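You operate a simulated robot arm through the tools that you are given. There is no shell and no other tool.

You run a simulated robot arm. Do the job below in one go: nothing can be reset, and whatever is moved stays where it is left.

Task
Set the depth knob to 6 mm, cap the tube in the press and lay it in the chute.
Fine: feed lever to STOP first; knob before the press; lever to SLOW once the tube is in the chute.

It is judged by the outcome, as a careful person would: the job done as asked, and still so three seconds after it is handed in. It fails if anything else is knocked over, pushed out of place, dropped, spilled or broken. Lids that push on must go on centred and level and be pressed home; caps that screw on are set level and turned clockwise until they are tight.

Robot
A 7-joint arm with a two-finger parallel gripper, fixed in place. Base frame: the origin is on the floor under the middle of its stand, x ahead of it, y to its left, z up; the work surface is at about z = 0.82. Lengths are in m, angles in degrees, forces in N, time in s.
It reaches about 1.524 m from its shoulder. Its first joint turns from -149.0 to 149.0 degrees. Payload 3.5 kg.
The tool frame sits at the grasp point between the pads (the TCP): z along the fingers, y along the line on which they close. The tips reach 0.023 m beyond it. The gripper opens to 0.094 m. The fingers are 0.038 m wide and 0.01 m thick; the gripper's body (0.054 by 0.096 m) begins 0.039 m behind the TCP.
Orientation is that of the tool frame in the base frame, as [roll, pitch, yaw] about the fixed x, y, z axes, in that order (R = Rz(yaw) Ry(pitch) Rx(roll)). With the fingers straight down and closing along the base's y, the tool's x points along the base's -x, its y along +y and its z along -z.

Tools
- The arm moves only by the tool drive_tool. Its argument "steps" is a list of rows, each a list of 3 entries, a list of its own where there are three numbers: the shift along the tool's x, y, z in units of 400 mm (1.0 is 400 mm), then the turn, a rotation vector about the tool's x, y, z in units of 180 degrees (1.0 is 180 degrees), then the opening in per cent of the stroke, from 0 (shut) to 100 (fully open). In form: [[[x, y, z], [ax, ay, az], fingers], ...]. A call has 1 to 20 rows; each row is the pose to reach, as a shift and turn from the pose commanded when the call began, along the tool's axes at that moment. A call with a number of a shift or a turn outside -1 to 1 is refused whole. Rows are played at 5 a second. More than 0.05 m and 8.6 degrees between two rows, or a gripper value outside its range, and nothing of the call is played. Where a pose cannot be reached the arm comes as near as it can. A force on the tool above 50 N (or 10 N above the force at the start of the call, whichever is more), or a blocked arm, ends the call early, and 0.2 s more pass. The fingers move at their own pace (about 0.153 m/s each) and stop on an object; they squeeze with about 43 N. The grip force told is the motor's: it shows also when the fingers shut on nothing. Time passes only in rows, and 0.2 s behind the last, so rows that repeat a pose let the fingers close. It gives the time, the measured TCP pose, the force on the tool (base axes), the opening and the grip force at its end, in the units of the frame above (readings bear some noise), with the torque about the TCP (base axes, N m) and any sound that the robot's microphone picked up.
- Cameras (640 x 400 px; columns grow to the right, rows downward): "scene" is fixed at [0.2207, -0.6486, 1.415]; the picture's right is [-0.39, -0.92, 0.00], its down [-0.70, 0.30, -0.65] and it looks along [0.60, -0.26, -0.76] (base axes); focal length 266 px, centre (320, 200). "wrist" rides on the gripper at [0.086, 0.016, -0.075] in the tool frame; the picture's right is [-0.18, 0.98, 0.00], its down [-0.58, -0.11, -0.81] and it looks along [-0.79, -0.15, 0.59] (tool axes); focal length 243 px, centre (320, 200). There is no depth. A picture from a camera that has moved, and an enlarged one, comes with that camera's place and axes in the base frame and with its lens.
- get_image(camera): a new picture of that camera. It takes no simulated time.
- inspect(camera, box): a new picture of the part [left, top, right, bottom] of that camera's present view, enlarged. It takes no simulated time.
- close_job(): hands the job in; it is judged then, once.

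Places have to be worked out from the pictures, the camera data and where the tool is seen. Open the gripper and draw the arm clear of the work before you hand the job in, unless the task says otherwise.

The tools are called after "Call:" as name(argument=value, ...) on one line, values as JSON. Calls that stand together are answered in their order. drive_tool: Moves the arm, as the interface text tells. Its arguments: {"type":"object","properties":{"steps":{"type":"array","items":{"type":"array"}}},"required":["steps"]} The other tools are called the same way: get_image (camera) takes a picture; inspect (camera, box) takes an enlarged picture of a part of a camera's view; close_job () hands the job in.

At the start:

```text
t: 0.0
tool_pos: [0.8954, -0.6354, 1.0937]
tool_rot: [179.9, 0.0, 180.0]
ft_force: [0.1, -0.3, -0.2]
ft_torque: [-0.01, 0.01, 0.01]
gripper_width: 0.0939
grasp_force: 0.0
```

scene: 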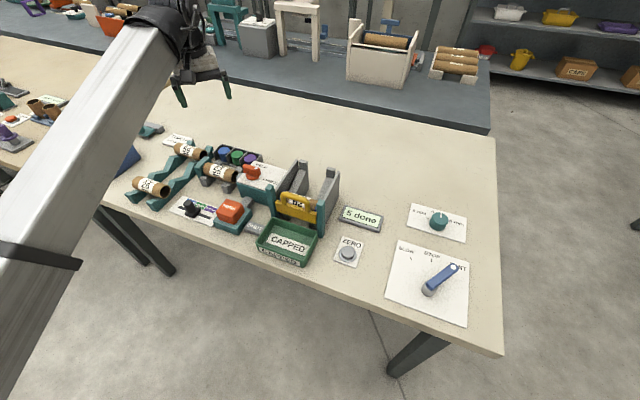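
wrist: 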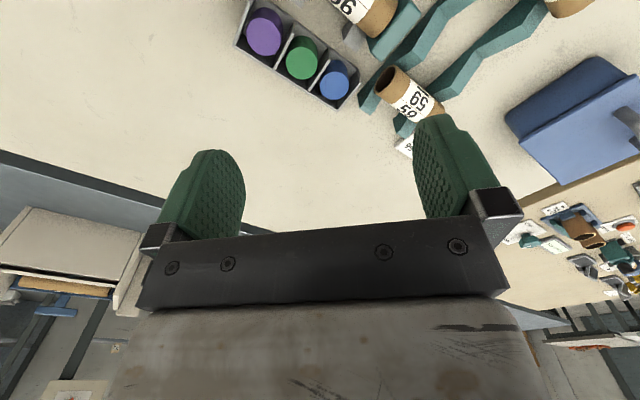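

I'll look closely at the scene first: the press area, the knob, the lever and the tubes all need close-ups before anything moves.

Call:
inspect(camera="scene", box=[120, 120, 360, 270])

Call:
inspect(camera="scene", box=[380, 190, 500, 330])

Call:
inspect(camera="scene", box=[230, 150, 400, 275])

Call:
inspect(camera="scene", box=[160, 140, 300, 240])

```text
2.67 times, centred on (240, 195) of scene
camera zoom: at [0.2207, -0.6486, 1.415], right [-0.39, -0.92, 0.0], down [-0.7, 0.3, -0.65], along [0.6, -0.26, -0.76], focal length 711 px, centre (533, 213)
```

zoom: 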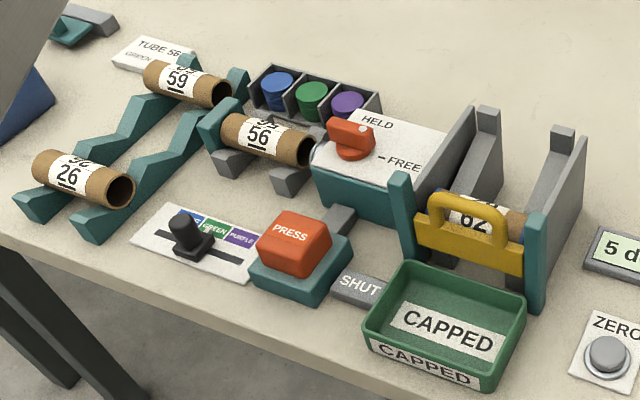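

```text
2.86 times, centred on (440, 260) of scene
camera zoom: at [0.2207, -0.6486, 1.415], right [-0.39, -0.92, 0.0], down [-0.7, 0.3, -0.65], along [0.6, -0.26, -0.76], focal length 762 px, centre (-23, 29)
```

zoom: 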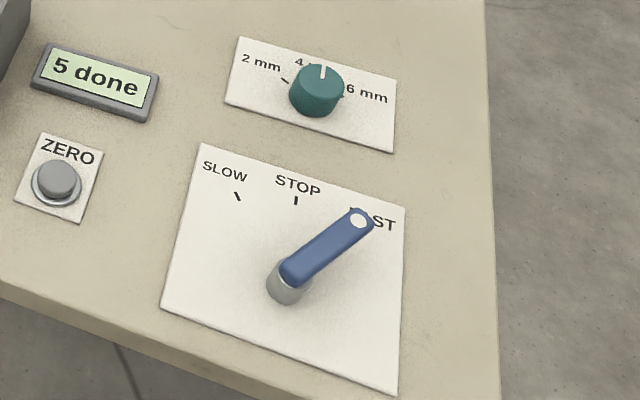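

```text
3.20 times, centred on (315, 212) of scene
camera zoom: at [0.2207, -0.6486, 1.415], right [-0.39, -0.92, 0.0], down [-0.7, 0.3, -0.65], along [0.6, -0.26, -0.76], focal length 853 px, centre (336, 160)
```

zoom: 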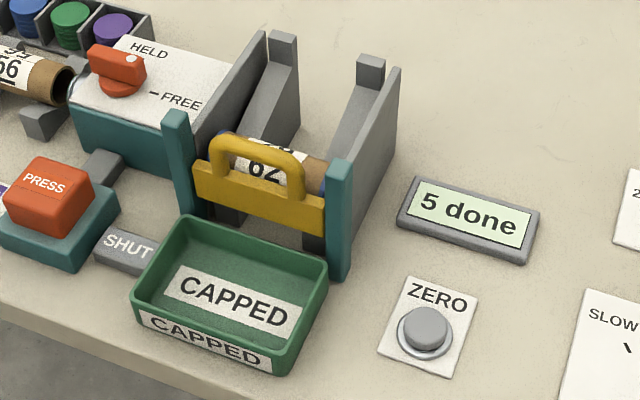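

```text
4.00 times, centred on (230, 190) of scene
camera zoom: at [0.2207, -0.6486, 1.415], right [-0.39, -0.92, 0.0], down [-0.7, 0.3, -0.65], along [0.6, -0.26, -0.76], focal length 1066 px, centre (680, 240)
```

zoom: 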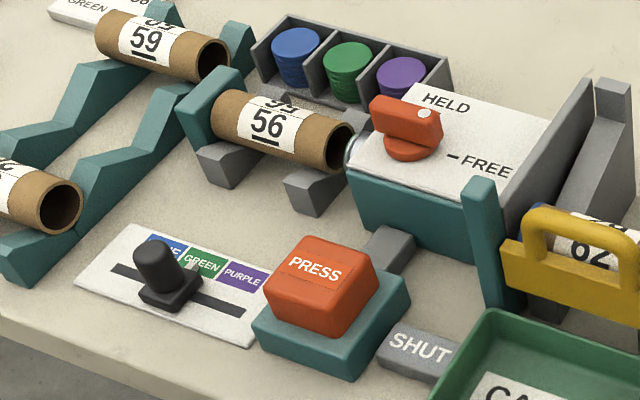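

There are cards to read (one near the tubes says something like "TUBE 56 / GREEN") so I enlarge those and the cap slider and the press.

Call:
inspect(camera="scene", box=[155, 125, 205, 157])

Call:
inspect(camera="scene", box=[165, 190, 225, 230])

Call:
inspect(camera="scene", box=[195, 150, 275, 200])

Call:
inspect(camera="scene", box=[260, 150, 350, 240])

Call:
inspect(camera="wrist", box=[220, 0, 640, 200])

Call:
inspect(camera="scene", box=[400, 195, 475, 245])

```text
12.50 times, centred on (180, 141) of scene
camera zoom: at [0.2207, -0.6486, 1.415], right [-0.39, -0.92, 0.0], down [-0.7, 0.3, -0.65], along [0.6, -0.26, -0.76], focal length 3332 px, centre (2070, 938)
```

zoom: 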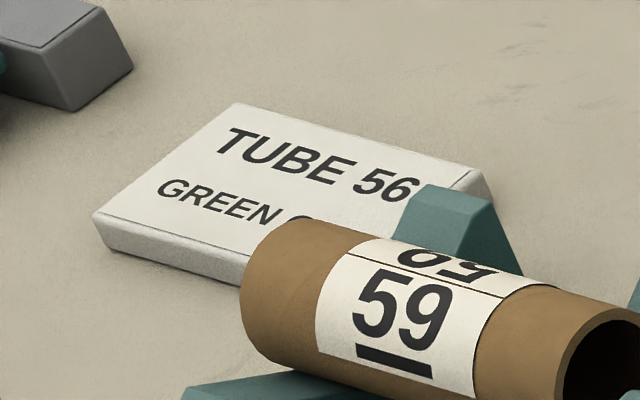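

```text
10.00 times, centred on (195, 210) of scene
camera zoom: at [0.2207, -0.6486, 1.415], right [-0.39, -0.92, 0.0], down [-0.7, 0.3, -0.65], along [0.6, -0.26, -0.76], focal length 2665 px, centre (1570, 100)
```

zoom: 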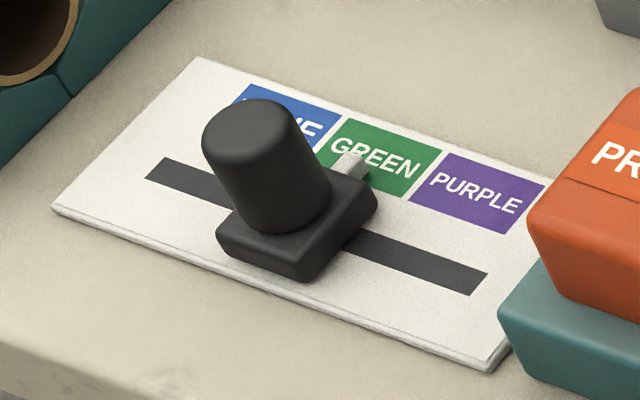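

```text
8.00 times, centred on (235, 175) of scene
camera zoom: at [0.2207, -0.6486, 1.415], right [-0.39, -0.92, 0.0], down [-0.7, 0.3, -0.65], along [0.6, -0.26, -0.76], focal length 2132 px, centre (1000, 400)
```

zoom: 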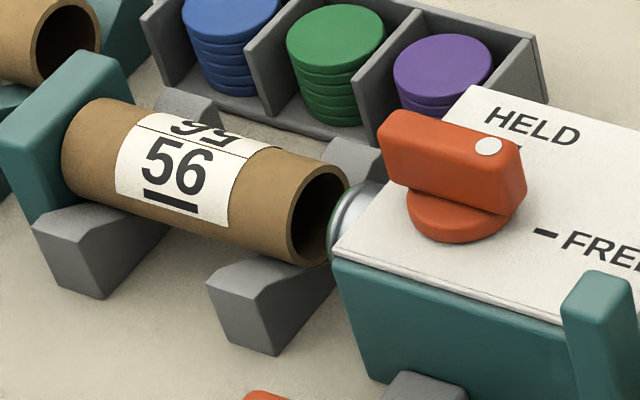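

```text
4.44 times, centred on (305, 195) of scene
camera zoom: at [0.2207, -0.6486, 1.415], right [-0.39, -0.92, 0.0], down [-0.7, 0.3, -0.65], along [0.6, -0.26, -0.76], focal length 1185 px, centre (387, 222)
```

zoom: 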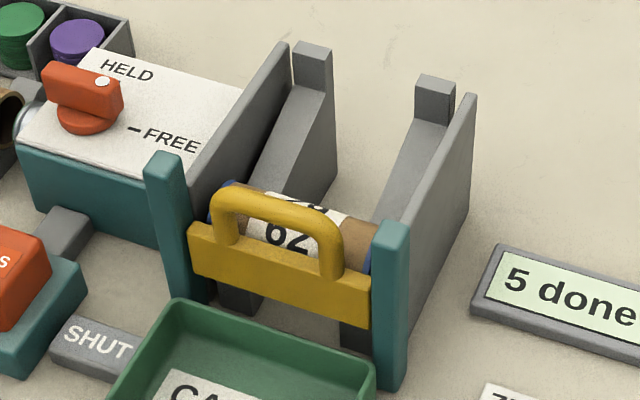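

```text
1.52 times, centred on (430, 100) of wrist
camera zoom: at [0.8077, -0.6191, 1.1685], right [0.18, 0.98, 0.0], down [0.58, -0.11, 0.81], along [0.79, -0.15, -0.59], focal length 370 px, centre (152, 352)
```

zoom: 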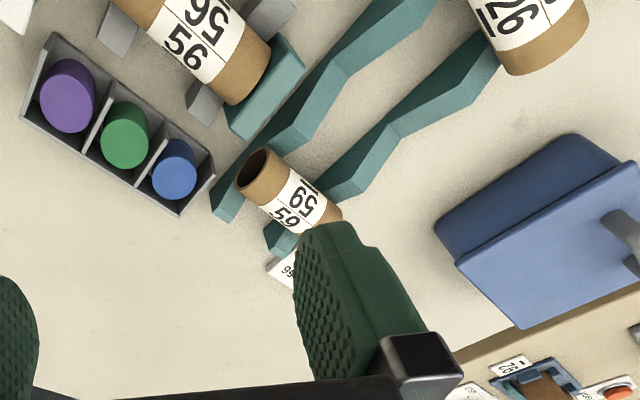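

```text
8.00 times, centred on (438, 220) of scene
camera zoom: at [0.2207, -0.6486, 1.415], right [-0.39, -0.92, 0.0], down [-0.7, 0.3, -0.65], along [0.6, -0.26, -0.76], focal length 2132 px, centre (-620, 40)
```

zoom: 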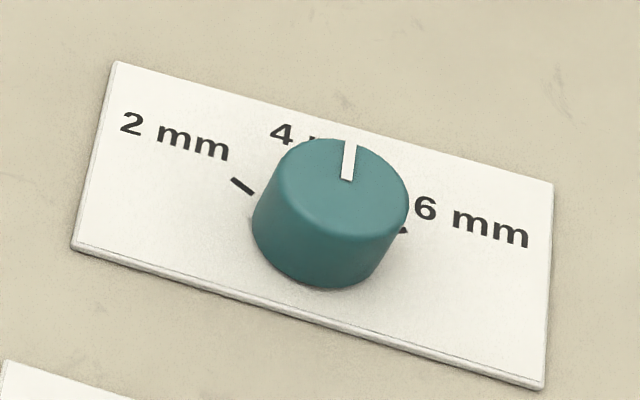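

The card reads "TUBE 56 GREEN C…", tube 56 sits in the press, the lever is on FAST, and the knob is on 4. The bench looks turned about 45° from the base, with the lever near (0.34, -0.96) and the knob near (0.485, -1.11). I'll travel at the current height toward the lever, turning the tool to match the bench.

Call:
drive_tool(steps=[[[0.094, -0.0625, 0], [0, 0, 0.031], 50], [[0.1875, -0.125, 0], [0, 0, 0.0625], 50], [[0.281, -0.1875, 0], [0, 0, 0.094], 50], [[0.375, -0.25, 0], [0, 0, 0.125], 50], [[0.469, -0.3125, 0], [0, 0, 0.156], 50], [[0.5625, -0.375, 0], [0, 0, 0.1875], 50], [[0.656, -0.4375, 0], [0, 0, 0.219], 50], [[0.75, -0.5, 0], [0, 0, 0.25], 50]])

```text
t: 1.8
tool_pos: [0.5935, -0.8337, 1.0938]
tool_rot: [180.0, 0.1, 134.9]
ft_force: [-0.5, 0.3, -0.2]
ft_torque: [0.01, 0.02, 0.0]
gripper_width: 0.0471
grasp_force: 0.1
```

The arm is over the chute side of the bench at yaw 135. I'll take a look here for geometry before going on.

Call:
get_image(camera="wrist")

Call:
get_image(camera="scene")

```text
taken
camera wrist: at [0.5431, -0.761, 1.1688], right [0.83, 0.56, 0.0], down [0.33, -0.49, 0.81], along [0.45, -0.67, -0.59], focal length 243 px, centre (320, 200)
```

wrist: 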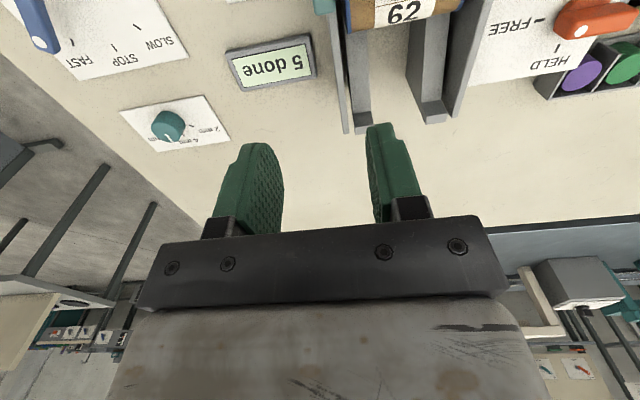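

```text
taken
```

scene: 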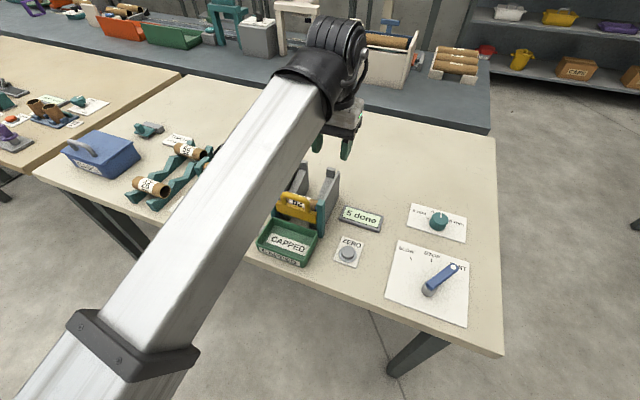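

The lever panel and the knob are clear in the upper left of the wrist picture. I'll move on to hover over the lever and lower a little for measurement.

Call:
drive_tool(steps=[[[0.017, -0.101, 0], [0, 0, 0], 50], [[0.034, -0.202, 0], [0, 0, 0], 50], [[0.051, -0.303, 0], [0, 0, 0], 50], [[0.068, -0.404, 0], [0, 0, 0], 50], [[0.085, -0.505, 0], [0, 0, 0], 50], [[0.102, -0.606, 0], [0, 0, 0], 50], [[0.119, -0.707, 0], [0, 0, 0], 50], [[0.119, -0.707, 0.08], [0, 0, 0], 50], [[0.119, -0.707, 0.15], [0, 0, 0], 50]])

Call:
get_image(camera="wrist")

Call:
inspect(camera="scene", box=[370, 190, 490, 330])

```text
t: 3.8
tool_pos: [0.3613, -1.0008, 1.0346]
tool_rot: [-180.0, 0.0, 135.1]
ft_force: [1.1, 0.0, 0.3]
ft_torque: [0.02, 0.01, 0.0]
gripper_width: 0.0471
grasp_force: 0.1
```

```text
taken
camera wrist: at [0.3113, -0.928, 1.109], right [0.83, 0.56, 0.0], down [0.33, -0.49, 0.81], along [0.46, -0.67, -0.59], focal length 243 px, centre (320, 200)
```

wrist: 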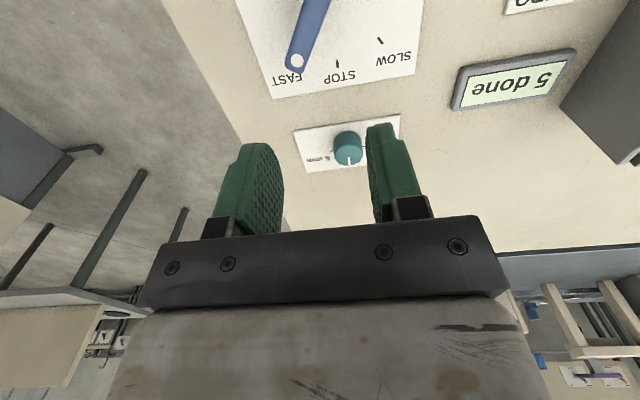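

```text
2.86 times, centred on (430, 260) of scene
camera zoom: at [0.2207, -0.6486, 1.415], right [-0.39, -0.92, 0.0], down [-0.7, 0.3, -0.65], along [0.6, -0.26, -0.76], focal length 762 px, centre (6, 29)
```

zoom: 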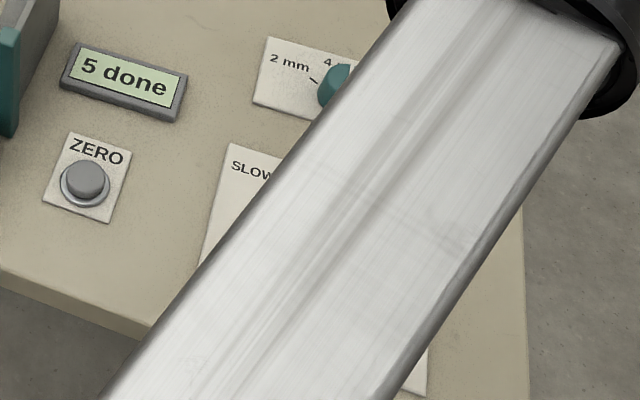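

By triangulation the lever's white dot is near (0.353, -1.026, 0.873). I'll back off 0.12 m toward the bench front to see the pivot and the whole panel.

Call:
drive_tool(steps=[[[0.1, 0, 0], [0, 0, 0], 50], [[0.2, 0, 0], [0, 0, 0], 50], [[0.3, 0, 0], [0, 0, 0], 50]])

Call:
get_image(camera="wrist")

```text
t: 4.6
tool_pos: [0.2744, -0.9131, 1.0326]
tool_rot: [-180.0, 0.0, 135.0]
ft_force: [-0.1, -0.6, -0.2]
ft_torque: [0.0, -0.01, 0.02]
gripper_width: 0.0469
grasp_force: 0.1
```

```text
taken
camera wrist: at [0.2254, -0.8415, 1.1073], right [0.83, 0.56, 0.0], down [0.33, -0.49, 0.81], along [0.46, -0.67, -0.59], focal length 243 px, centre (320, 200)
```

wrist: 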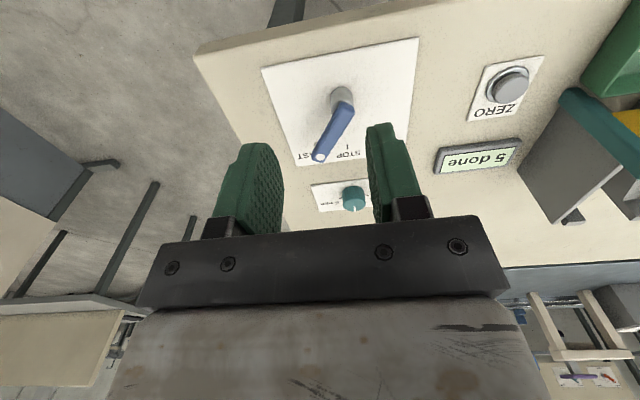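

Call:
inspect(camera="wrist", box=[250, 30, 430, 220])

```text
2.11 times, centred on (340, 125) of wrist
camera zoom: at [0.2254, -0.8415, 1.1073], right [0.83, 0.56, 0.0], down [0.33, -0.49, 0.81], along [0.46, -0.67, -0.59], focal length 511 px, centre (278, 358)
```

zoom: 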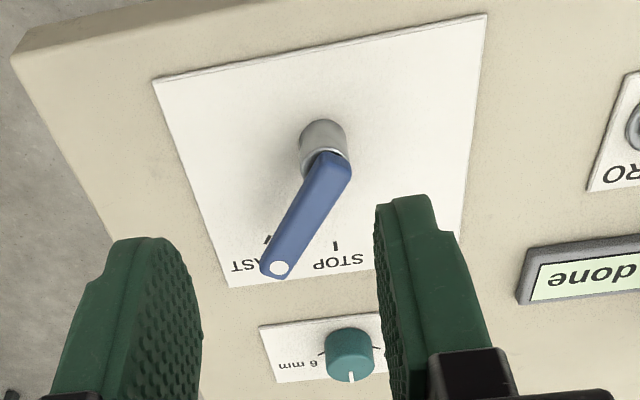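

The pivot triangulates to about (0.343, -0.966) and the marks give FAST at -80°, STOP at -45° and SLOW at -10° around it. I'll go above the lever's outer half, aligned with it (yaw 99.5), and check before descending.

Call:
drive_tool(steps=[[[-0.0534, -0.008, 0.04], [0, 0, 0.0329], 50], [[-0.1069, -0.0159, 0.08], [0, 0, 0.0657], 50], [[-0.1603, -0.0239, 0.12], [0, 0, 0.0986], 50], [[-0.2137, -0.0318, 0.17], [0, 0, 0.1315], 50], [[-0.2672, -0.0398, 0.21], [0, 0, 0.1643], 50], [[-0.3206, -0.0477, 0.25], [0, 0, 0.1972], 50]])

Call:
get_image(camera="wrist")

```text
t: 6.0
tool_pos: [0.3537, -1.0205, 0.9304]
tool_rot: [180.0, 0.1, 99.5]
ft_force: [-0.4, -0.6, -0.6]
ft_torque: [0.01, -0.05, -0.02]
gripper_width: 0.047
grasp_force: 0.0
```

```text
taken
camera wrist: at [0.3557, -0.933, 1.0064], right [1.0, -0.02, 0.0], down [-0.01, -0.59, 0.81], along [-0.02, -0.81, -0.59], focal length 243 px, centre (320, 200)
```

wrist: 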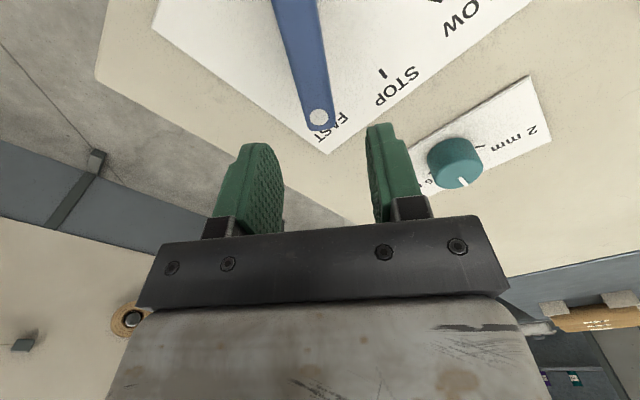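

The dot sits on the finger midline, within 2 mm. I'll descend astride the lever to z ≈ 0.860 with the fingers still open and look.

Call:
drive_tool(steps=[[[0, -0.005, 0.06], [0, 0, 0], 50], [[0, -0.005, 0.12], [0, 0, 0], 50], [[0, -0.005, 0.174], [0, 0, 0], 50]])

Call:
get_image(camera="wrist")

```text
t: 6.8
tool_pos: [0.3514, -1.0228, 0.8637]
tool_rot: [179.9, 0.0, 99.5]
ft_force: [0.5, -0.7, 0.4]
ft_torque: [-0.02, 0.01, -0.02]
gripper_width: 0.0471
grasp_force: 0.0
```

```text
taken
camera wrist: at [0.3528, -0.9343, 0.938], right [1.0, -0.02, 0.0], down [-0.01, -0.59, 0.81], along [-0.02, -0.81, -0.59], focal length 243 px, centre (320, 200)
```

wrist: 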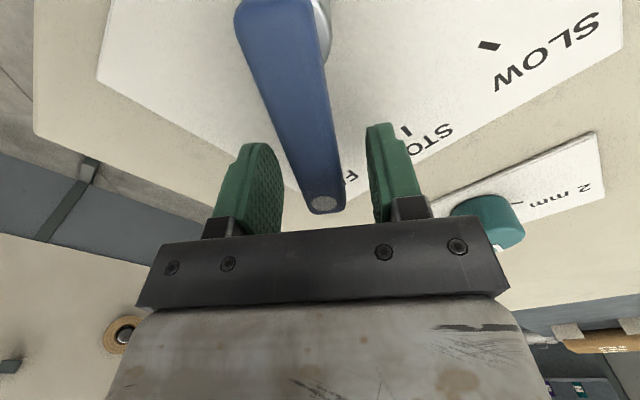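

The lever bar is between the fingers with a gap either side. I'll close on it.

Call:
drive_tool(steps=[[[0, 0, 0], [0, 0, 0], 25], [[0, 0, 0], [0, 0, 0], 0], [[0, 0, 0], [0, 0, 0], 0]])

```text
t: 7.6
tool_pos: [0.3518, -1.021, 0.8642]
tool_rot: [-180.0, 0.0, 99.6]
ft_force: [6.1, 0.1, -2.2]
ft_torque: [-0.19, -0.05, 2.03]
gripper_width: 0.0198
grasp_force: 45.2
```

The lever is gripped (0.020 m wide). I'll swing it 35.5° about the pivot to STOP at -45°.

Call:
drive_tool(steps=[[[0.0004, 0.0108, 0], [0, 0, -0.0247], 0], [[0.0017, 0.0215, 0], [0, 0, -0.0493], 0], [[0.0037, 0.0321, 0], [0, 0, -0.074], 0], [[0.0066, 0.0425, 0], [0, 0, -0.0986], 0], [[0.0103, 0.0526, 0], [0, 0, -0.1233], 0], [[0.0147, 0.0624, 0], [0, 0, -0.1479], 0], [[0.02, 0.0718, 0], [0, 0, -0.1726], 0], [[0.0259, 0.0809, 0], [0, 0, -0.1972], 0], [[0.0259, 0.0809, 0], [0, 0, -0.1972], 0]])

Call:
get_image(camera="wrist")

```text
t: 9.6
tool_pos: [0.3832, -1.0066, 0.8638]
tool_rot: [180.0, 0.1, 135.1]
ft_force: [27.5, -11.6, -14.2]
ft_torque: [-0.44, -0.41, -0.66]
gripper_width: 0.0198
grasp_force: 45.5
```

```text
taken
camera wrist: at [0.3331, -0.9335, 0.938], right [0.82, 0.57, 0.0], down [0.33, -0.49, 0.81], along [0.46, -0.67, -0.59], focal length 243 px, centre (320, 200)
```

wrist: 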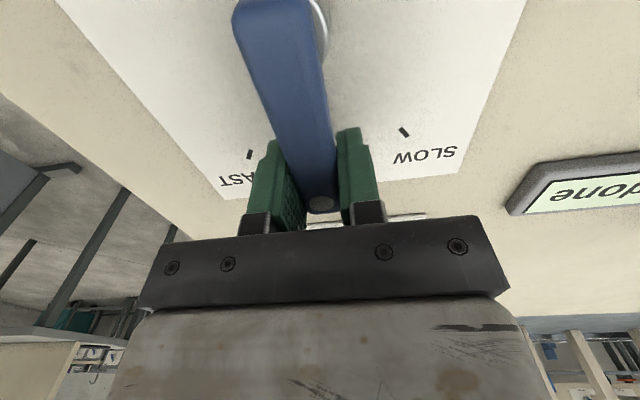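

The lever is at about -45° with a small radial load from pivot error. I'll open the fingers to relieve it and rise to check its position.

Call:
drive_tool(steps=[[[0, 0, 0], [0, 0, 0], 50], [[0, 0, 0], [0, 0, 0], 50], [[0, 0, -0.1], [0, 0, 0], 50], [[0, 0, -0.2], [0, 0, 0], 50], [[0.08, 0, -0.3], [0, 0, 0], 50], [[0.16, 0, -0.38], [0, 0, 0], 50]])

Call:
get_image(camera="wrist")

Call:
inspect(camera="wrist", box=[250, 0, 430, 120])

```text
refused: row 5 steps farther than a row can; nothing moved
```

```text
taken
camera wrist: at [0.3331, -0.9335, 0.938], right [0.82, 0.57, 0.0], down [0.33, -0.49, 0.81], along [0.46, -0.67, -0.59], focal length 243 px, centre (320, 200)
```

wrist: 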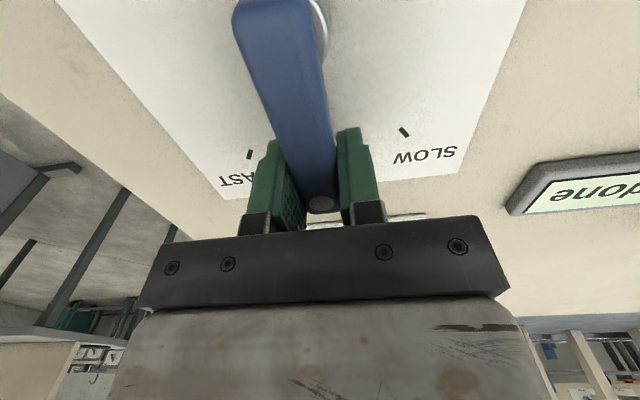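

```text
3.33 times, centred on (340, 60) of wrist
camera zoom: at [0.3331, -0.9335, 0.938], right [0.82, 0.57, 0.0], down [0.33, -0.49, 0.81], along [0.46, -0.67, -0.59], focal length 809 px, centre (253, 667)
```

zoom: 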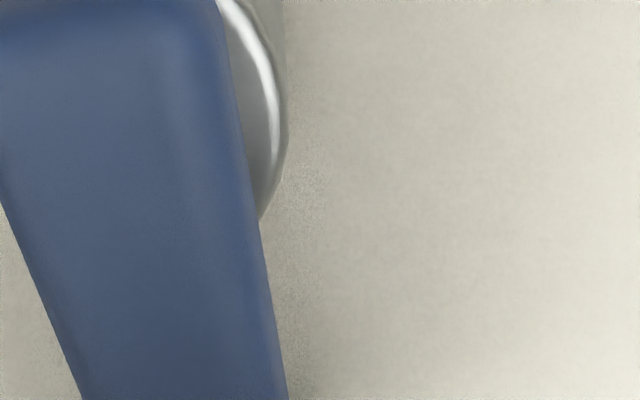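

The last call was refused for one step being too long, and nothing moved. I'll repeat it with smaller steps.

Call:
drive_tool(steps=[[[0, 0, 0], [0, 0, 0], 50], [[0, 0, 0], [0, 0, 0], 50], [[0, 0, -0.1], [0, 0, 0], 50], [[0, 0, -0.2], [0, 0, 0], 50], [[0.06, 0, -0.28], [0, 0, 0], 50], [[0.12, 0, -0.36], [0, 0, 0], 50], [[0.18, 0, -0.44], [0, 0, 0], 50]])

Call:
get_image(camera="wrist")

Call:
inspect(camera="wrist", box=[230, 0, 450, 130])

```text
t: 11.2
tool_pos: [0.3312, -0.9538, 1.0392]
tool_rot: [180.0, -0.1, 135.1]
ft_force: [0.1, -0.2, -0.3]
ft_torque: [-0.02, 0.06, -0.01]
gripper_width: 0.0471
grasp_force: 0.1
```

```text
taken
camera wrist: at [0.2811, -0.8817, 1.1138], right [0.83, 0.56, 0.0], down [0.33, -0.49, 0.81], along [0.46, -0.67, -0.59], focal length 243 px, centre (320, 200)
```

wrist: 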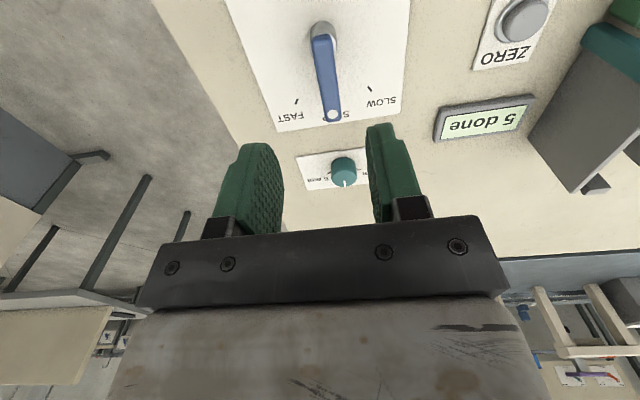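

```text
2.91 times, centred on (340, 65) of wrist
camera zoom: at [0.2811, -0.8817, 1.1138], right [0.83, 0.56, 0.0], down [0.33, -0.49, 0.81], along [0.46, -0.67, -0.59], focal length 706 px, centre (262, 593)
```

zoom: 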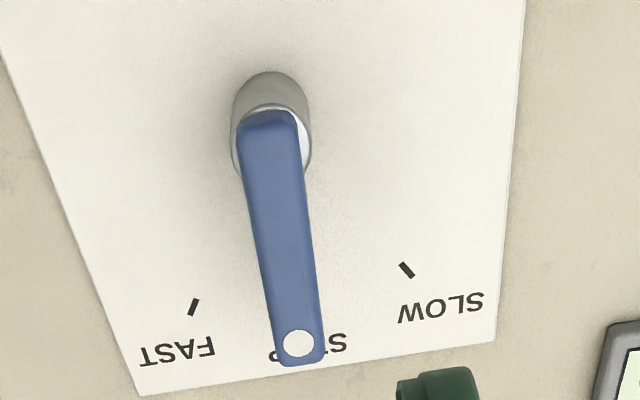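

The lever now covers STOP (measured about -46°, the mark being at -45°). Next the knob: I'll move over it, near (0.484, -1.107), and look at its marks.

Call:
drive_tool(steps=[[[-0.1, 0, 0.03], [0, 0, 0], 90], [[-0.2, 0, 0.06], [0, 0, 0], 90], [[-0.3, 0, 0.09], [0, 0, 0], 90], [[-0.4, 0, 0.12], [0, 0, 0], 90], [[-0.5, 0, 0.15], [0, 0, 0], 90]])

Call:
get_image(camera="wrist")

Call:
inspect(camera="wrist", box=[230, 0, 450, 130])

```text
t: 12.4
tool_pos: [0.4719, -1.0989, 0.9793]
tool_rot: [180.0, 0.0, 135.0]
ft_force: [-0.8, 0.9, 0.6]
ft_torque: [0.01, 0.03, 0.04]
gripper_width: 0.0847
grasp_force: 0.1
```

```text
taken
camera wrist: at [0.4228, -1.0261, 1.0538], right [0.83, 0.56, 0.0], down [0.33, -0.49, 0.81], along [0.46, -0.67, -0.59], focal length 243 px, centre (320, 200)
```

wrist: 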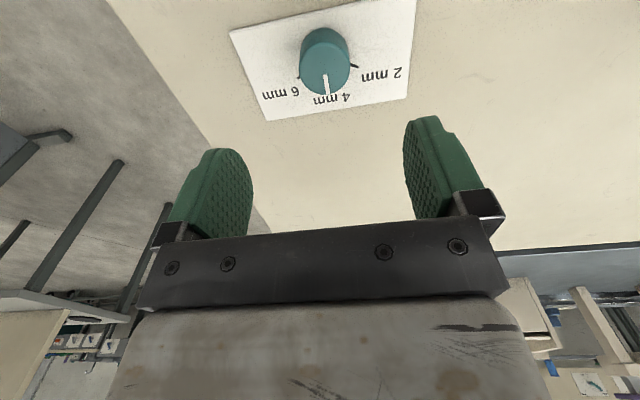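

```text
2.91 times, centred on (340, 65) of wrist
camera zoom: at [0.4228, -1.0261, 1.0538], right [0.83, 0.56, 0.0], down [0.33, -0.49, 0.81], along [0.46, -0.67, -0.59], focal length 706 px, centre (262, 593)
```

zoom: 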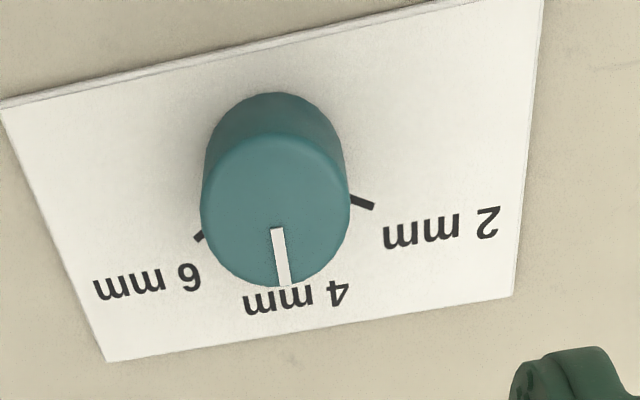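

The knob is centred near (0.479, -1.1015), radius about 20 mm, top near z = 0.855. I need the 6 mm mark's angle precisely, so I'll enlarge more.

Call:
inspect(camera="wrist", box=[280, 15, 380, 115])

Call:
inspect(camera="scene", box=[400, 195, 475, 245])

```text
4.00 times, centred on (330, 65) of wrist
camera zoom: at [0.4228, -1.0261, 1.0538], right [0.83, 0.56, 0.0], down [0.33, -0.49, 0.81], along [0.46, -0.67, -0.59], focal length 970 px, centre (280, 740)
```

zoom: 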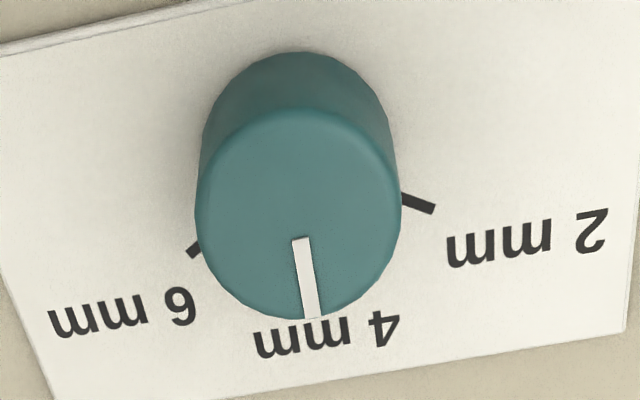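

```text
8.00 times, centred on (438, 220) of scene
camera zoom: at [0.2207, -0.6486, 1.415], right [-0.39, -0.92, 0.0], down [-0.7, 0.3, -0.65], along [0.6, -0.26, -0.76], focal length 2132 px, centre (-620, 40)
```

zoom: 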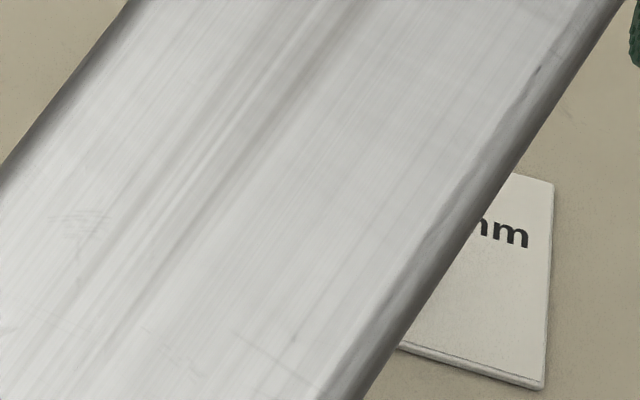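

I estimate the knob centre at (0.480, -1.103) with the marks at roughly ±60° from 4 mm. I'll turn to yaw 165 (leaving room to turn clockwise 60°) and come down to just above the knob to check centring.

Call:
drive_tool(steps=[[[-0.0054, 0.0018, 0], [0, 0, -0.0417], 80], [[-0.0108, 0.0035, 0], [0, 0, -0.0833], 80], [[-0.0162, 0.0053, 0], [0, 0, -0.125], 80], [[-0.0216, 0.007, 0], [0, 0, -0.1667], 80], [[-0.0216, 0.007, 0.08], [0, 0, -0.1667], 80], [[-0.0216, 0.007, 0.16], [0, 0, -0.1667], 80]])

Call:
get_image(camera="wrist")

Call:
inspect(camera="wrist", box=[220, 20, 440, 180])

```text
t: 13.8
tool_pos: [0.4797, -1.1016, 0.9158]
tool_rot: [179.9, 0.0, 165.1]
ft_force: [0.4, 0.4, 0.1]
ft_torque: [0.02, 0.04, -0.03]
gripper_width: 0.0751
grasp_force: 0.0
```

```text
taken
camera wrist: at [0.4005, -1.0625, 0.9908], right [0.43, 0.9, 0.0], down [0.53, -0.26, 0.81], along [0.73, -0.35, -0.59], focal length 243 px, centre (320, 200)
```

wrist: 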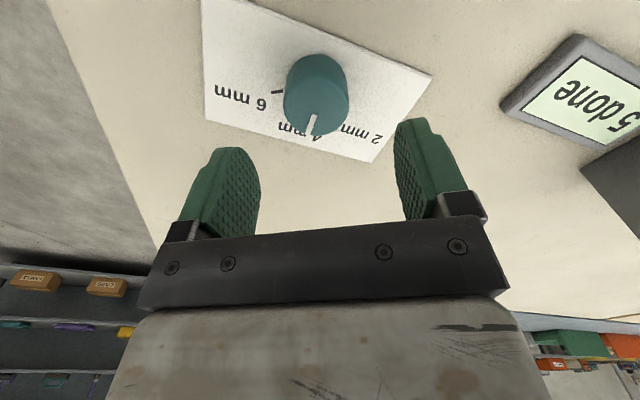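

```text
2.50 times, centred on (330, 100) of wrist
camera zoom: at [0.4005, -1.0625, 0.9908], right [0.43, 0.9, 0.0], down [0.53, -0.26, 0.81], along [0.73, -0.35, -0.59], focal length 606 px, centre (295, 450)
```

zoom: 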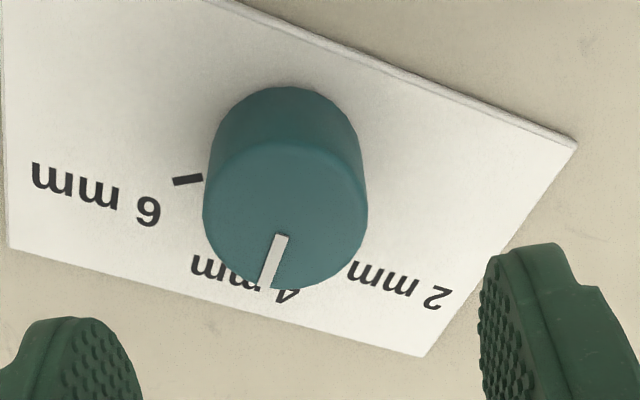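

Knob centre confirmed at (0.4795, -1.103), the 6 mm mark lies about 57–61° clockwise of 4 mm. I'll lower around the knob and close on it.

Call:
drive_tool(steps=[[[0, -0.003, 0.055], [0, 0, 0], 80], [[0, -0.003, 0.11], [0, 0, 0], 80], [[0, -0.003, 0.157], [0, 0, 0], 80], [[0, -0.003, 0.157], [0, 0, 0], 55], [[0, -0.003, 0.157], [0, 0, 0], 0], [[0, -0.003, 0.157], [0, 0, 0], 0]])

```text
t: 15.2
tool_pos: [0.4799, -1.1025, 0.8539]
tool_rot: [180.0, -0.1, 165.0]
ft_force: [-0.7, -7.3, -2.1]
ft_torque: [-0.17, -0.33, -0.02]
gripper_width: 0.0418
grasp_force: 45.2
```

The knob is held (0.042 m). I'll turn it clockwise 60° in place.

Call:
drive_tool(steps=[[[0, 0, 0], [0, 0, 0.0333], 0], [[0, 0, 0], [0, 0, 0.0667], 0], [[0, 0, 0], [0, 0, 0.1], 0], [[0, 0, 0], [0, 0, 0.1333], 0], [[0, 0, 0], [0, 0, 0.1667], 0], [[0, 0, 0], [0, 0, 0.2], 0], [[0, 0, 0], [0, 0, 0.2333], 0], [[0, 0, 0], [0, 0, 0.2667], 0], [[0, 0, 0], [0, 0, 0.3], 0], [[0, 0, 0], [0, 0, 0.3333], 0], [[0, 0, 0], [0, 0, 0.3333], 0]])

Call:
get_image(camera="wrist")

```text
t: 17.6
tool_pos: [0.4798, -1.1018, 0.8531]
tool_rot: [-179.9, 0.2, 104.9]
ft_force: [7.7, -28.8, 7.3]
ft_torque: [0.38, 0.78, 0.15]
gripper_width: 0.0417
grasp_force: 44.8
```

```text
taken
camera wrist: at [0.473, -1.0144, 0.9277], right [1.0, 0.08, 0.0], down [0.04, -0.59, 0.81], along [0.06, -0.81, -0.59], focal length 243 px, centre (320, 200)
```

wrist: 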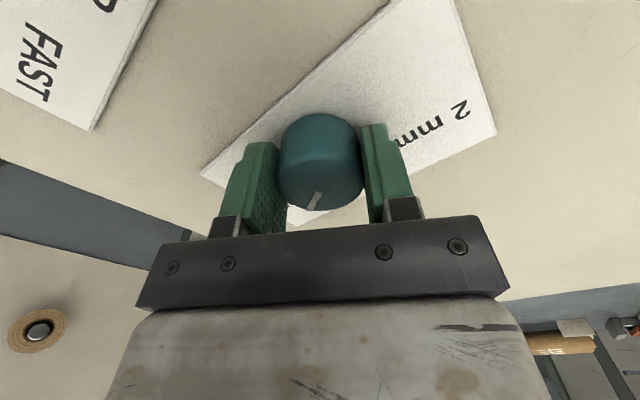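

The knob turned with the gripper and the pointer faces nearly straight away now. I'll release, rise and check pointer against the mark.

Call:
drive_tool(steps=[[[0, 0, 0], [0, 0, 0], 80], [[0, 0, 0], [0, 0, 0], 80], [[0, 0, -0.1], [0, 0, 0], 80], [[0, 0, -0.2], [0, 0, 0], 80], [[0.02, 0, -0.28], [0, 0, 0], 80], [[0.04, 0, -0.34], [0, 0, 0], 80]])

Call:
get_image(camera="wrist")

Call:
inspect(camera="wrist", box=[250, 0, 410, 110])

```text
t: 19.0
tool_pos: [0.4765, -1.0864, 0.9903]
tool_rot: [179.9, 0.0, 105.0]
ft_force: [-0.9, 0.2, -0.5]
ft_torque: [-0.02, -0.01, -0.02]
gripper_width: 0.0751
grasp_force: 0.0
```

```text
taken
camera wrist: at [0.4694, -0.9982, 1.0648], right [1.0, 0.08, 0.0], down [0.05, -0.59, 0.81], along [0.06, -0.8, -0.59], focal length 243 px, centre (320, 200)
```

wrist: 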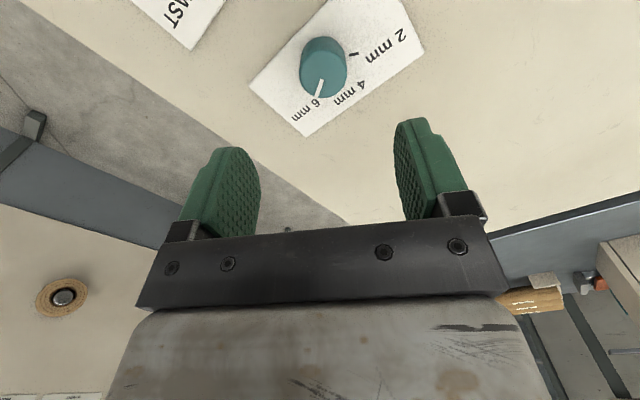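

```text
3.64 times, centred on (330, 55) of wrist
camera zoom: at [0.4694, -0.9982, 1.0648], right [1.0, 0.08, 0.0], down [0.05, -0.59, 0.81], along [0.06, -0.8, -0.59], focal length 882 px, centre (284, 727)
```

zoom: 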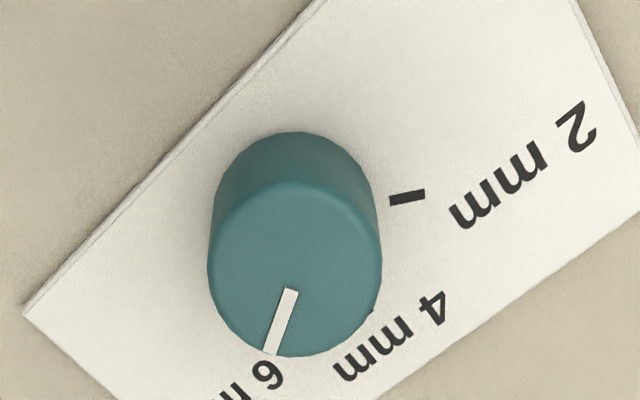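

The pointer faces "6 mm" (measured about -103°, matching the mark). Next I'll rise and travel to the press area to check the cap slider, the card and the HELD/FREE switch closely.

Call:
drive_tool(steps=[[[0, 0, -0.1], [0, 0, 0], 80], [[0, 0, -0.2], [0, 0, 0], 80], [[0, 0, -0.28], [0, 0, 0], 80], [[0.079, 0.077, -0.28], [0, 0, -0.024], 80], [[0.159, 0.153, -0.28], [0, 0, -0.048], 80], [[0.238, 0.23, -0.28], [0, 0, -0.071], 80], [[0.317, 0.307, -0.28], [0, 0, -0.095], 80], [[0.396, 0.384, -0.28], [0, 0, -0.119], 80], [[0.476, 0.46, -0.28], [0, 0, -0.143], 80], [[0.555, 0.537, -0.28], [0, 0, -0.1667], 80]])

Call:
get_image(camera="wrist")

Call:
inspect(camera="scene", box=[370, 190, 490, 330])

```text
t: 21.2
tool_pos: [0.6233, -0.8169, 1.1035]
tool_rot: [180.0, -0.1, 135.0]
ft_force: [-0.8, -0.5, 0.7]
ft_torque: [0.0, 0.04, 0.0]
gripper_width: 0.0749
grasp_force: 0.1
```

```text
taken
camera wrist: at [0.5741, -0.7449, 1.1774], right [0.83, 0.56, 0.0], down [0.33, -0.49, 0.81], along [0.46, -0.67, -0.59], focal length 243 px, centre (320, 200)
```

wrist: 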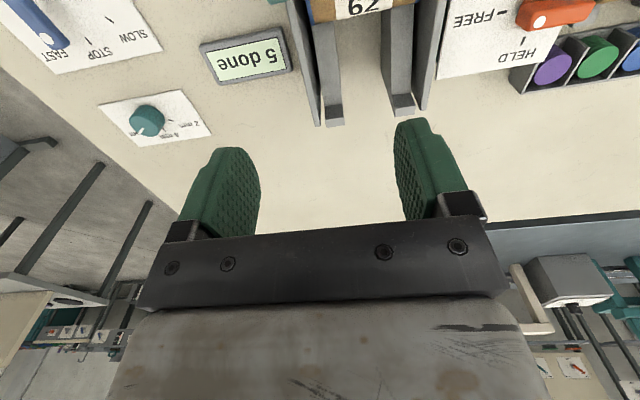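

```text
2.86 times, centred on (430, 260) of scene
camera zoom: at [0.2207, -0.6486, 1.415], right [-0.39, -0.92, 0.0], down [-0.7, 0.3, -0.65], along [0.6, -0.26, -0.76], focal length 762 px, centre (6, 29)
```

zoom: 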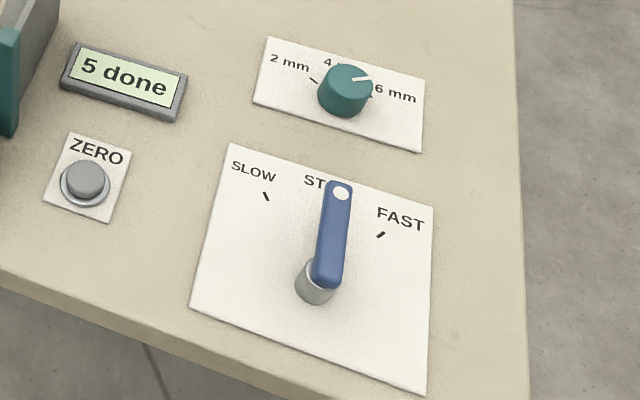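

The scene view shows the lever at STOP; I'll verify the knob closer from the fixed camera.

Call:
inspect(camera="scene", box=[400, 195, 475, 245])

Call:
inspect(camera="wrist", box=[90, 80, 220, 160])

Call:
inspect(camera="scene", box=[400, 245, 475, 310])

```text
8.00 times, centred on (438, 220) of scene
camera zoom: at [0.2207, -0.6486, 1.415], right [-0.39, -0.92, 0.0], down [-0.7, 0.3, -0.65], along [0.6, -0.26, -0.76], focal length 2132 px, centre (-620, 40)
```

zoom: 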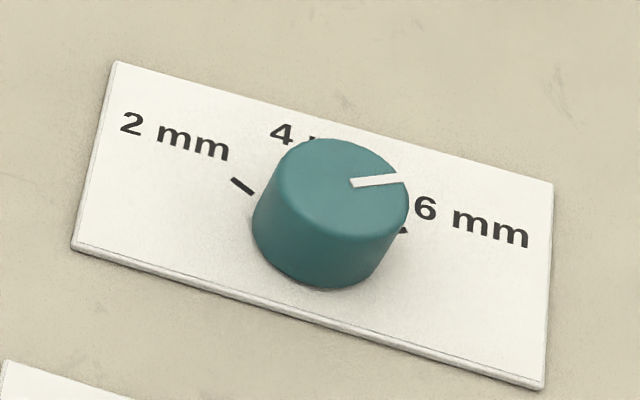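

```text
4.92 times, centred on (155, 120) of wrist
camera zoom: at [0.5741, -0.7449, 1.1774], right [0.83, 0.56, 0.0], down [0.33, -0.49, 0.81], along [0.46, -0.67, -0.59], focal length 1194 px, centre (1132, 594)
```

zoom: 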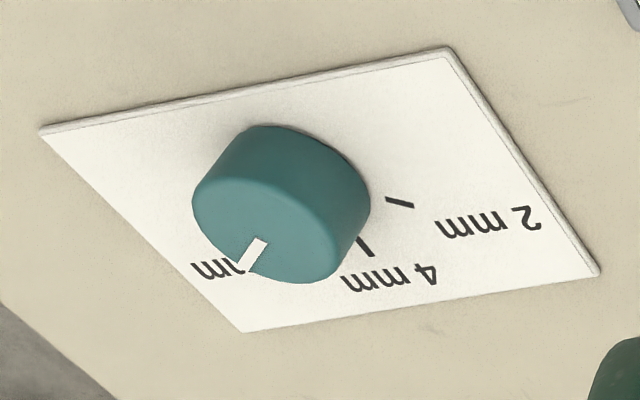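

```text
6.15 times, centred on (438, 278) of scene
camera zoom: at [0.2207, -0.6486, 1.415], right [-0.39, -0.92, 0.0], down [-0.7, 0.3, -0.65], along [0.6, -0.26, -0.76], focal length 1640 px, centre (-403, -277)
```

zoom: 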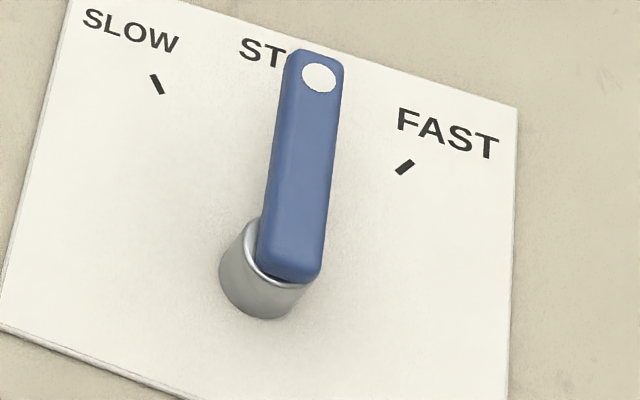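

Both settings agree with their marks (knob -103° vs mark about -104°, lever on STOP). Now I'll move to the press area for the close look.

Call:
drive_tool(steps=[[[0.037, 0.111, 0], [0, 0, 0], 80], [[0.074, 0.222, 0], [0, 0, 0], 80], [[0.11, 0.333, 0], [0, 0, 0], 80], [[0.147, 0.445, 0], [0, 0, 0], 80], [[0.184, 0.556, 0], [0, 0, 0], 80], [[0.221, 0.667, 0], [0, 0, 0], 80]])

Call:
get_image(camera="wrist")

Call:
inspect(camera="wrist", box=[200, 0, 440, 150])

Call:
inspect(camera="scene", box=[240, 150, 360, 270])

```text
t: 22.6
tool_pos: [0.752, -0.5677, 1.101]
tool_rot: [-180.0, 0.0, 134.9]
ft_force: [-0.6, 0.1, 0.5]
ft_torque: [-0.01, -0.02, -0.01]
gripper_width: 0.0752
grasp_force: 0.1
```

```text
taken
camera wrist: at [0.7018, -0.4949, 1.1762], right [0.83, 0.56, 0.0], down [0.33, -0.49, 0.81], along [0.45, -0.67, -0.59], focal length 243 px, centre (320, 200)
```

wrist: 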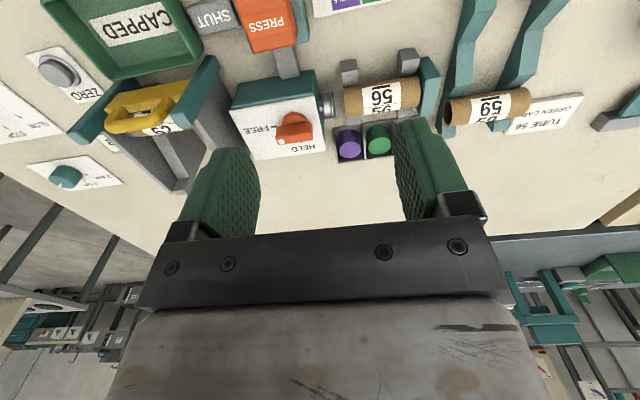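

```text
2.67 times, centred on (320, 75) of wrist
camera zoom: at [0.7018, -0.4949, 1.1762], right [0.83, 0.56, 0.0], down [0.33, -0.49, 0.81], along [0.45, -0.67, -0.59], focal length 647 px, centre (320, 533)
```

zoom: 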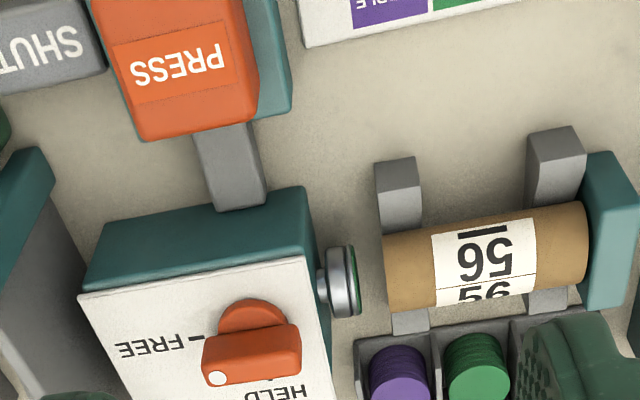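

```text
3.33 times, centred on (300, 210) of scene
camera zoom: at [0.2207, -0.6486, 1.415], right [-0.39, -0.92, 0.0], down [-0.7, 0.3, -0.65], along [0.6, -0.26, -0.76], focal length 888 px, centre (387, 167)
```

zoom: 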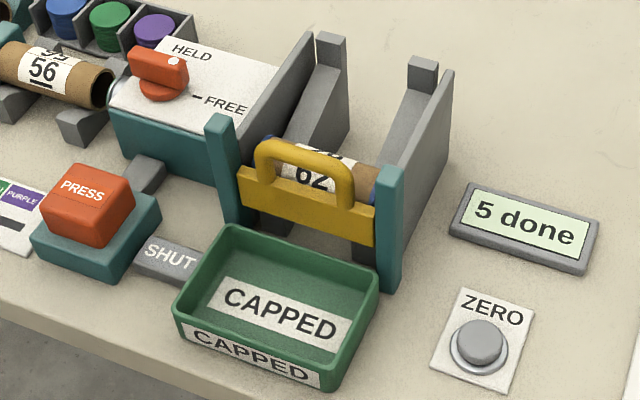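

The ram appears loaded with a green-faced cap, and HELD is set. I'll read the card and check the ram up close.

Call:
inspect(camera="wrist", box=[490, 80, 600, 150])

Call:
inspect(camera="wrist", box=[300, 70, 420, 170])

Call:
drive_tool(steps=[[[0.08, 0.05, 0], [0, 0, 0], 80], [[0.16, 0.1, 0], [0, 0, 0], 80], [[0.24, 0.15, 0], [0, 0, 0], 80]])

Call:
get_image(camera="wrist")

```text
5.71 times, centred on (545, 115) of wrist
camera zoom: at [0.7018, -0.4949, 1.1762], right [0.83, 0.56, 0.0], down [0.33, -0.49, 0.81], along [0.45, -0.67, -0.59], focal length 1386 px, centre (-966, 686)
```

zoom: 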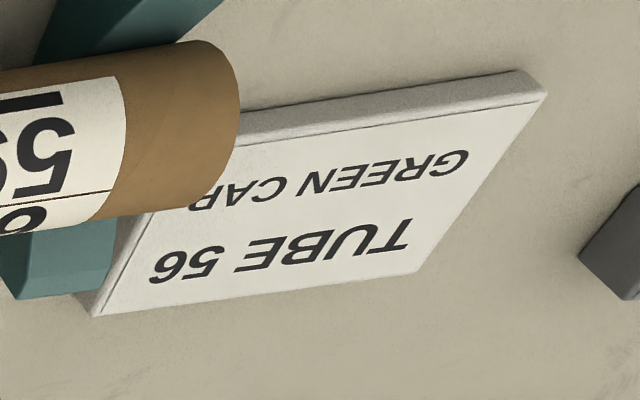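

```text
4.00 times, centred on (360, 120) of wrist
camera zoom: at [0.7018, -0.4949, 1.1762], right [0.83, 0.56, 0.0], down [0.33, -0.49, 0.81], along [0.45, -0.67, -0.59], focal length 970 px, centre (160, 520)
```

zoom: 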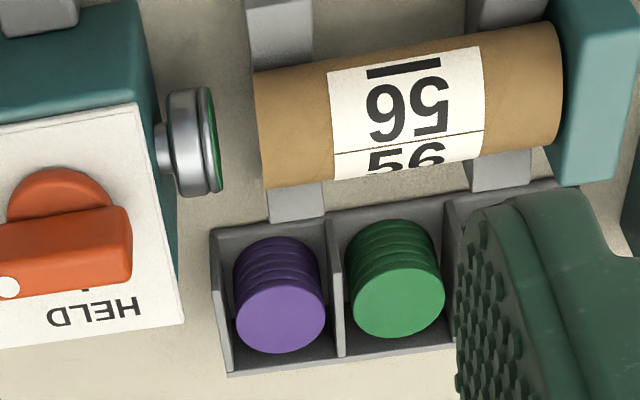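

```text
t: 23.4
tool_pos: [0.728, -0.457, 1.1021]
tool_rot: [-179.9, -0.1, 135.0]
ft_force: [-0.6, -0.1, -0.2]
ft_torque: [0.02, 0.01, 0.02]
gripper_width: 0.0751
grasp_force: 0.1
```

```text
taken
camera wrist: at [0.6768, -0.3834, 1.1772], right [0.83, 0.56, 0.0], down [0.33, -0.49, 0.81], along [0.46, -0.67, -0.59], focal length 243 px, centre (320, 200)
```

wrist: 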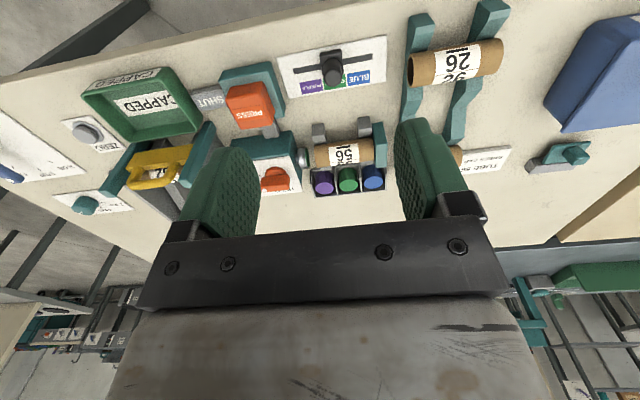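

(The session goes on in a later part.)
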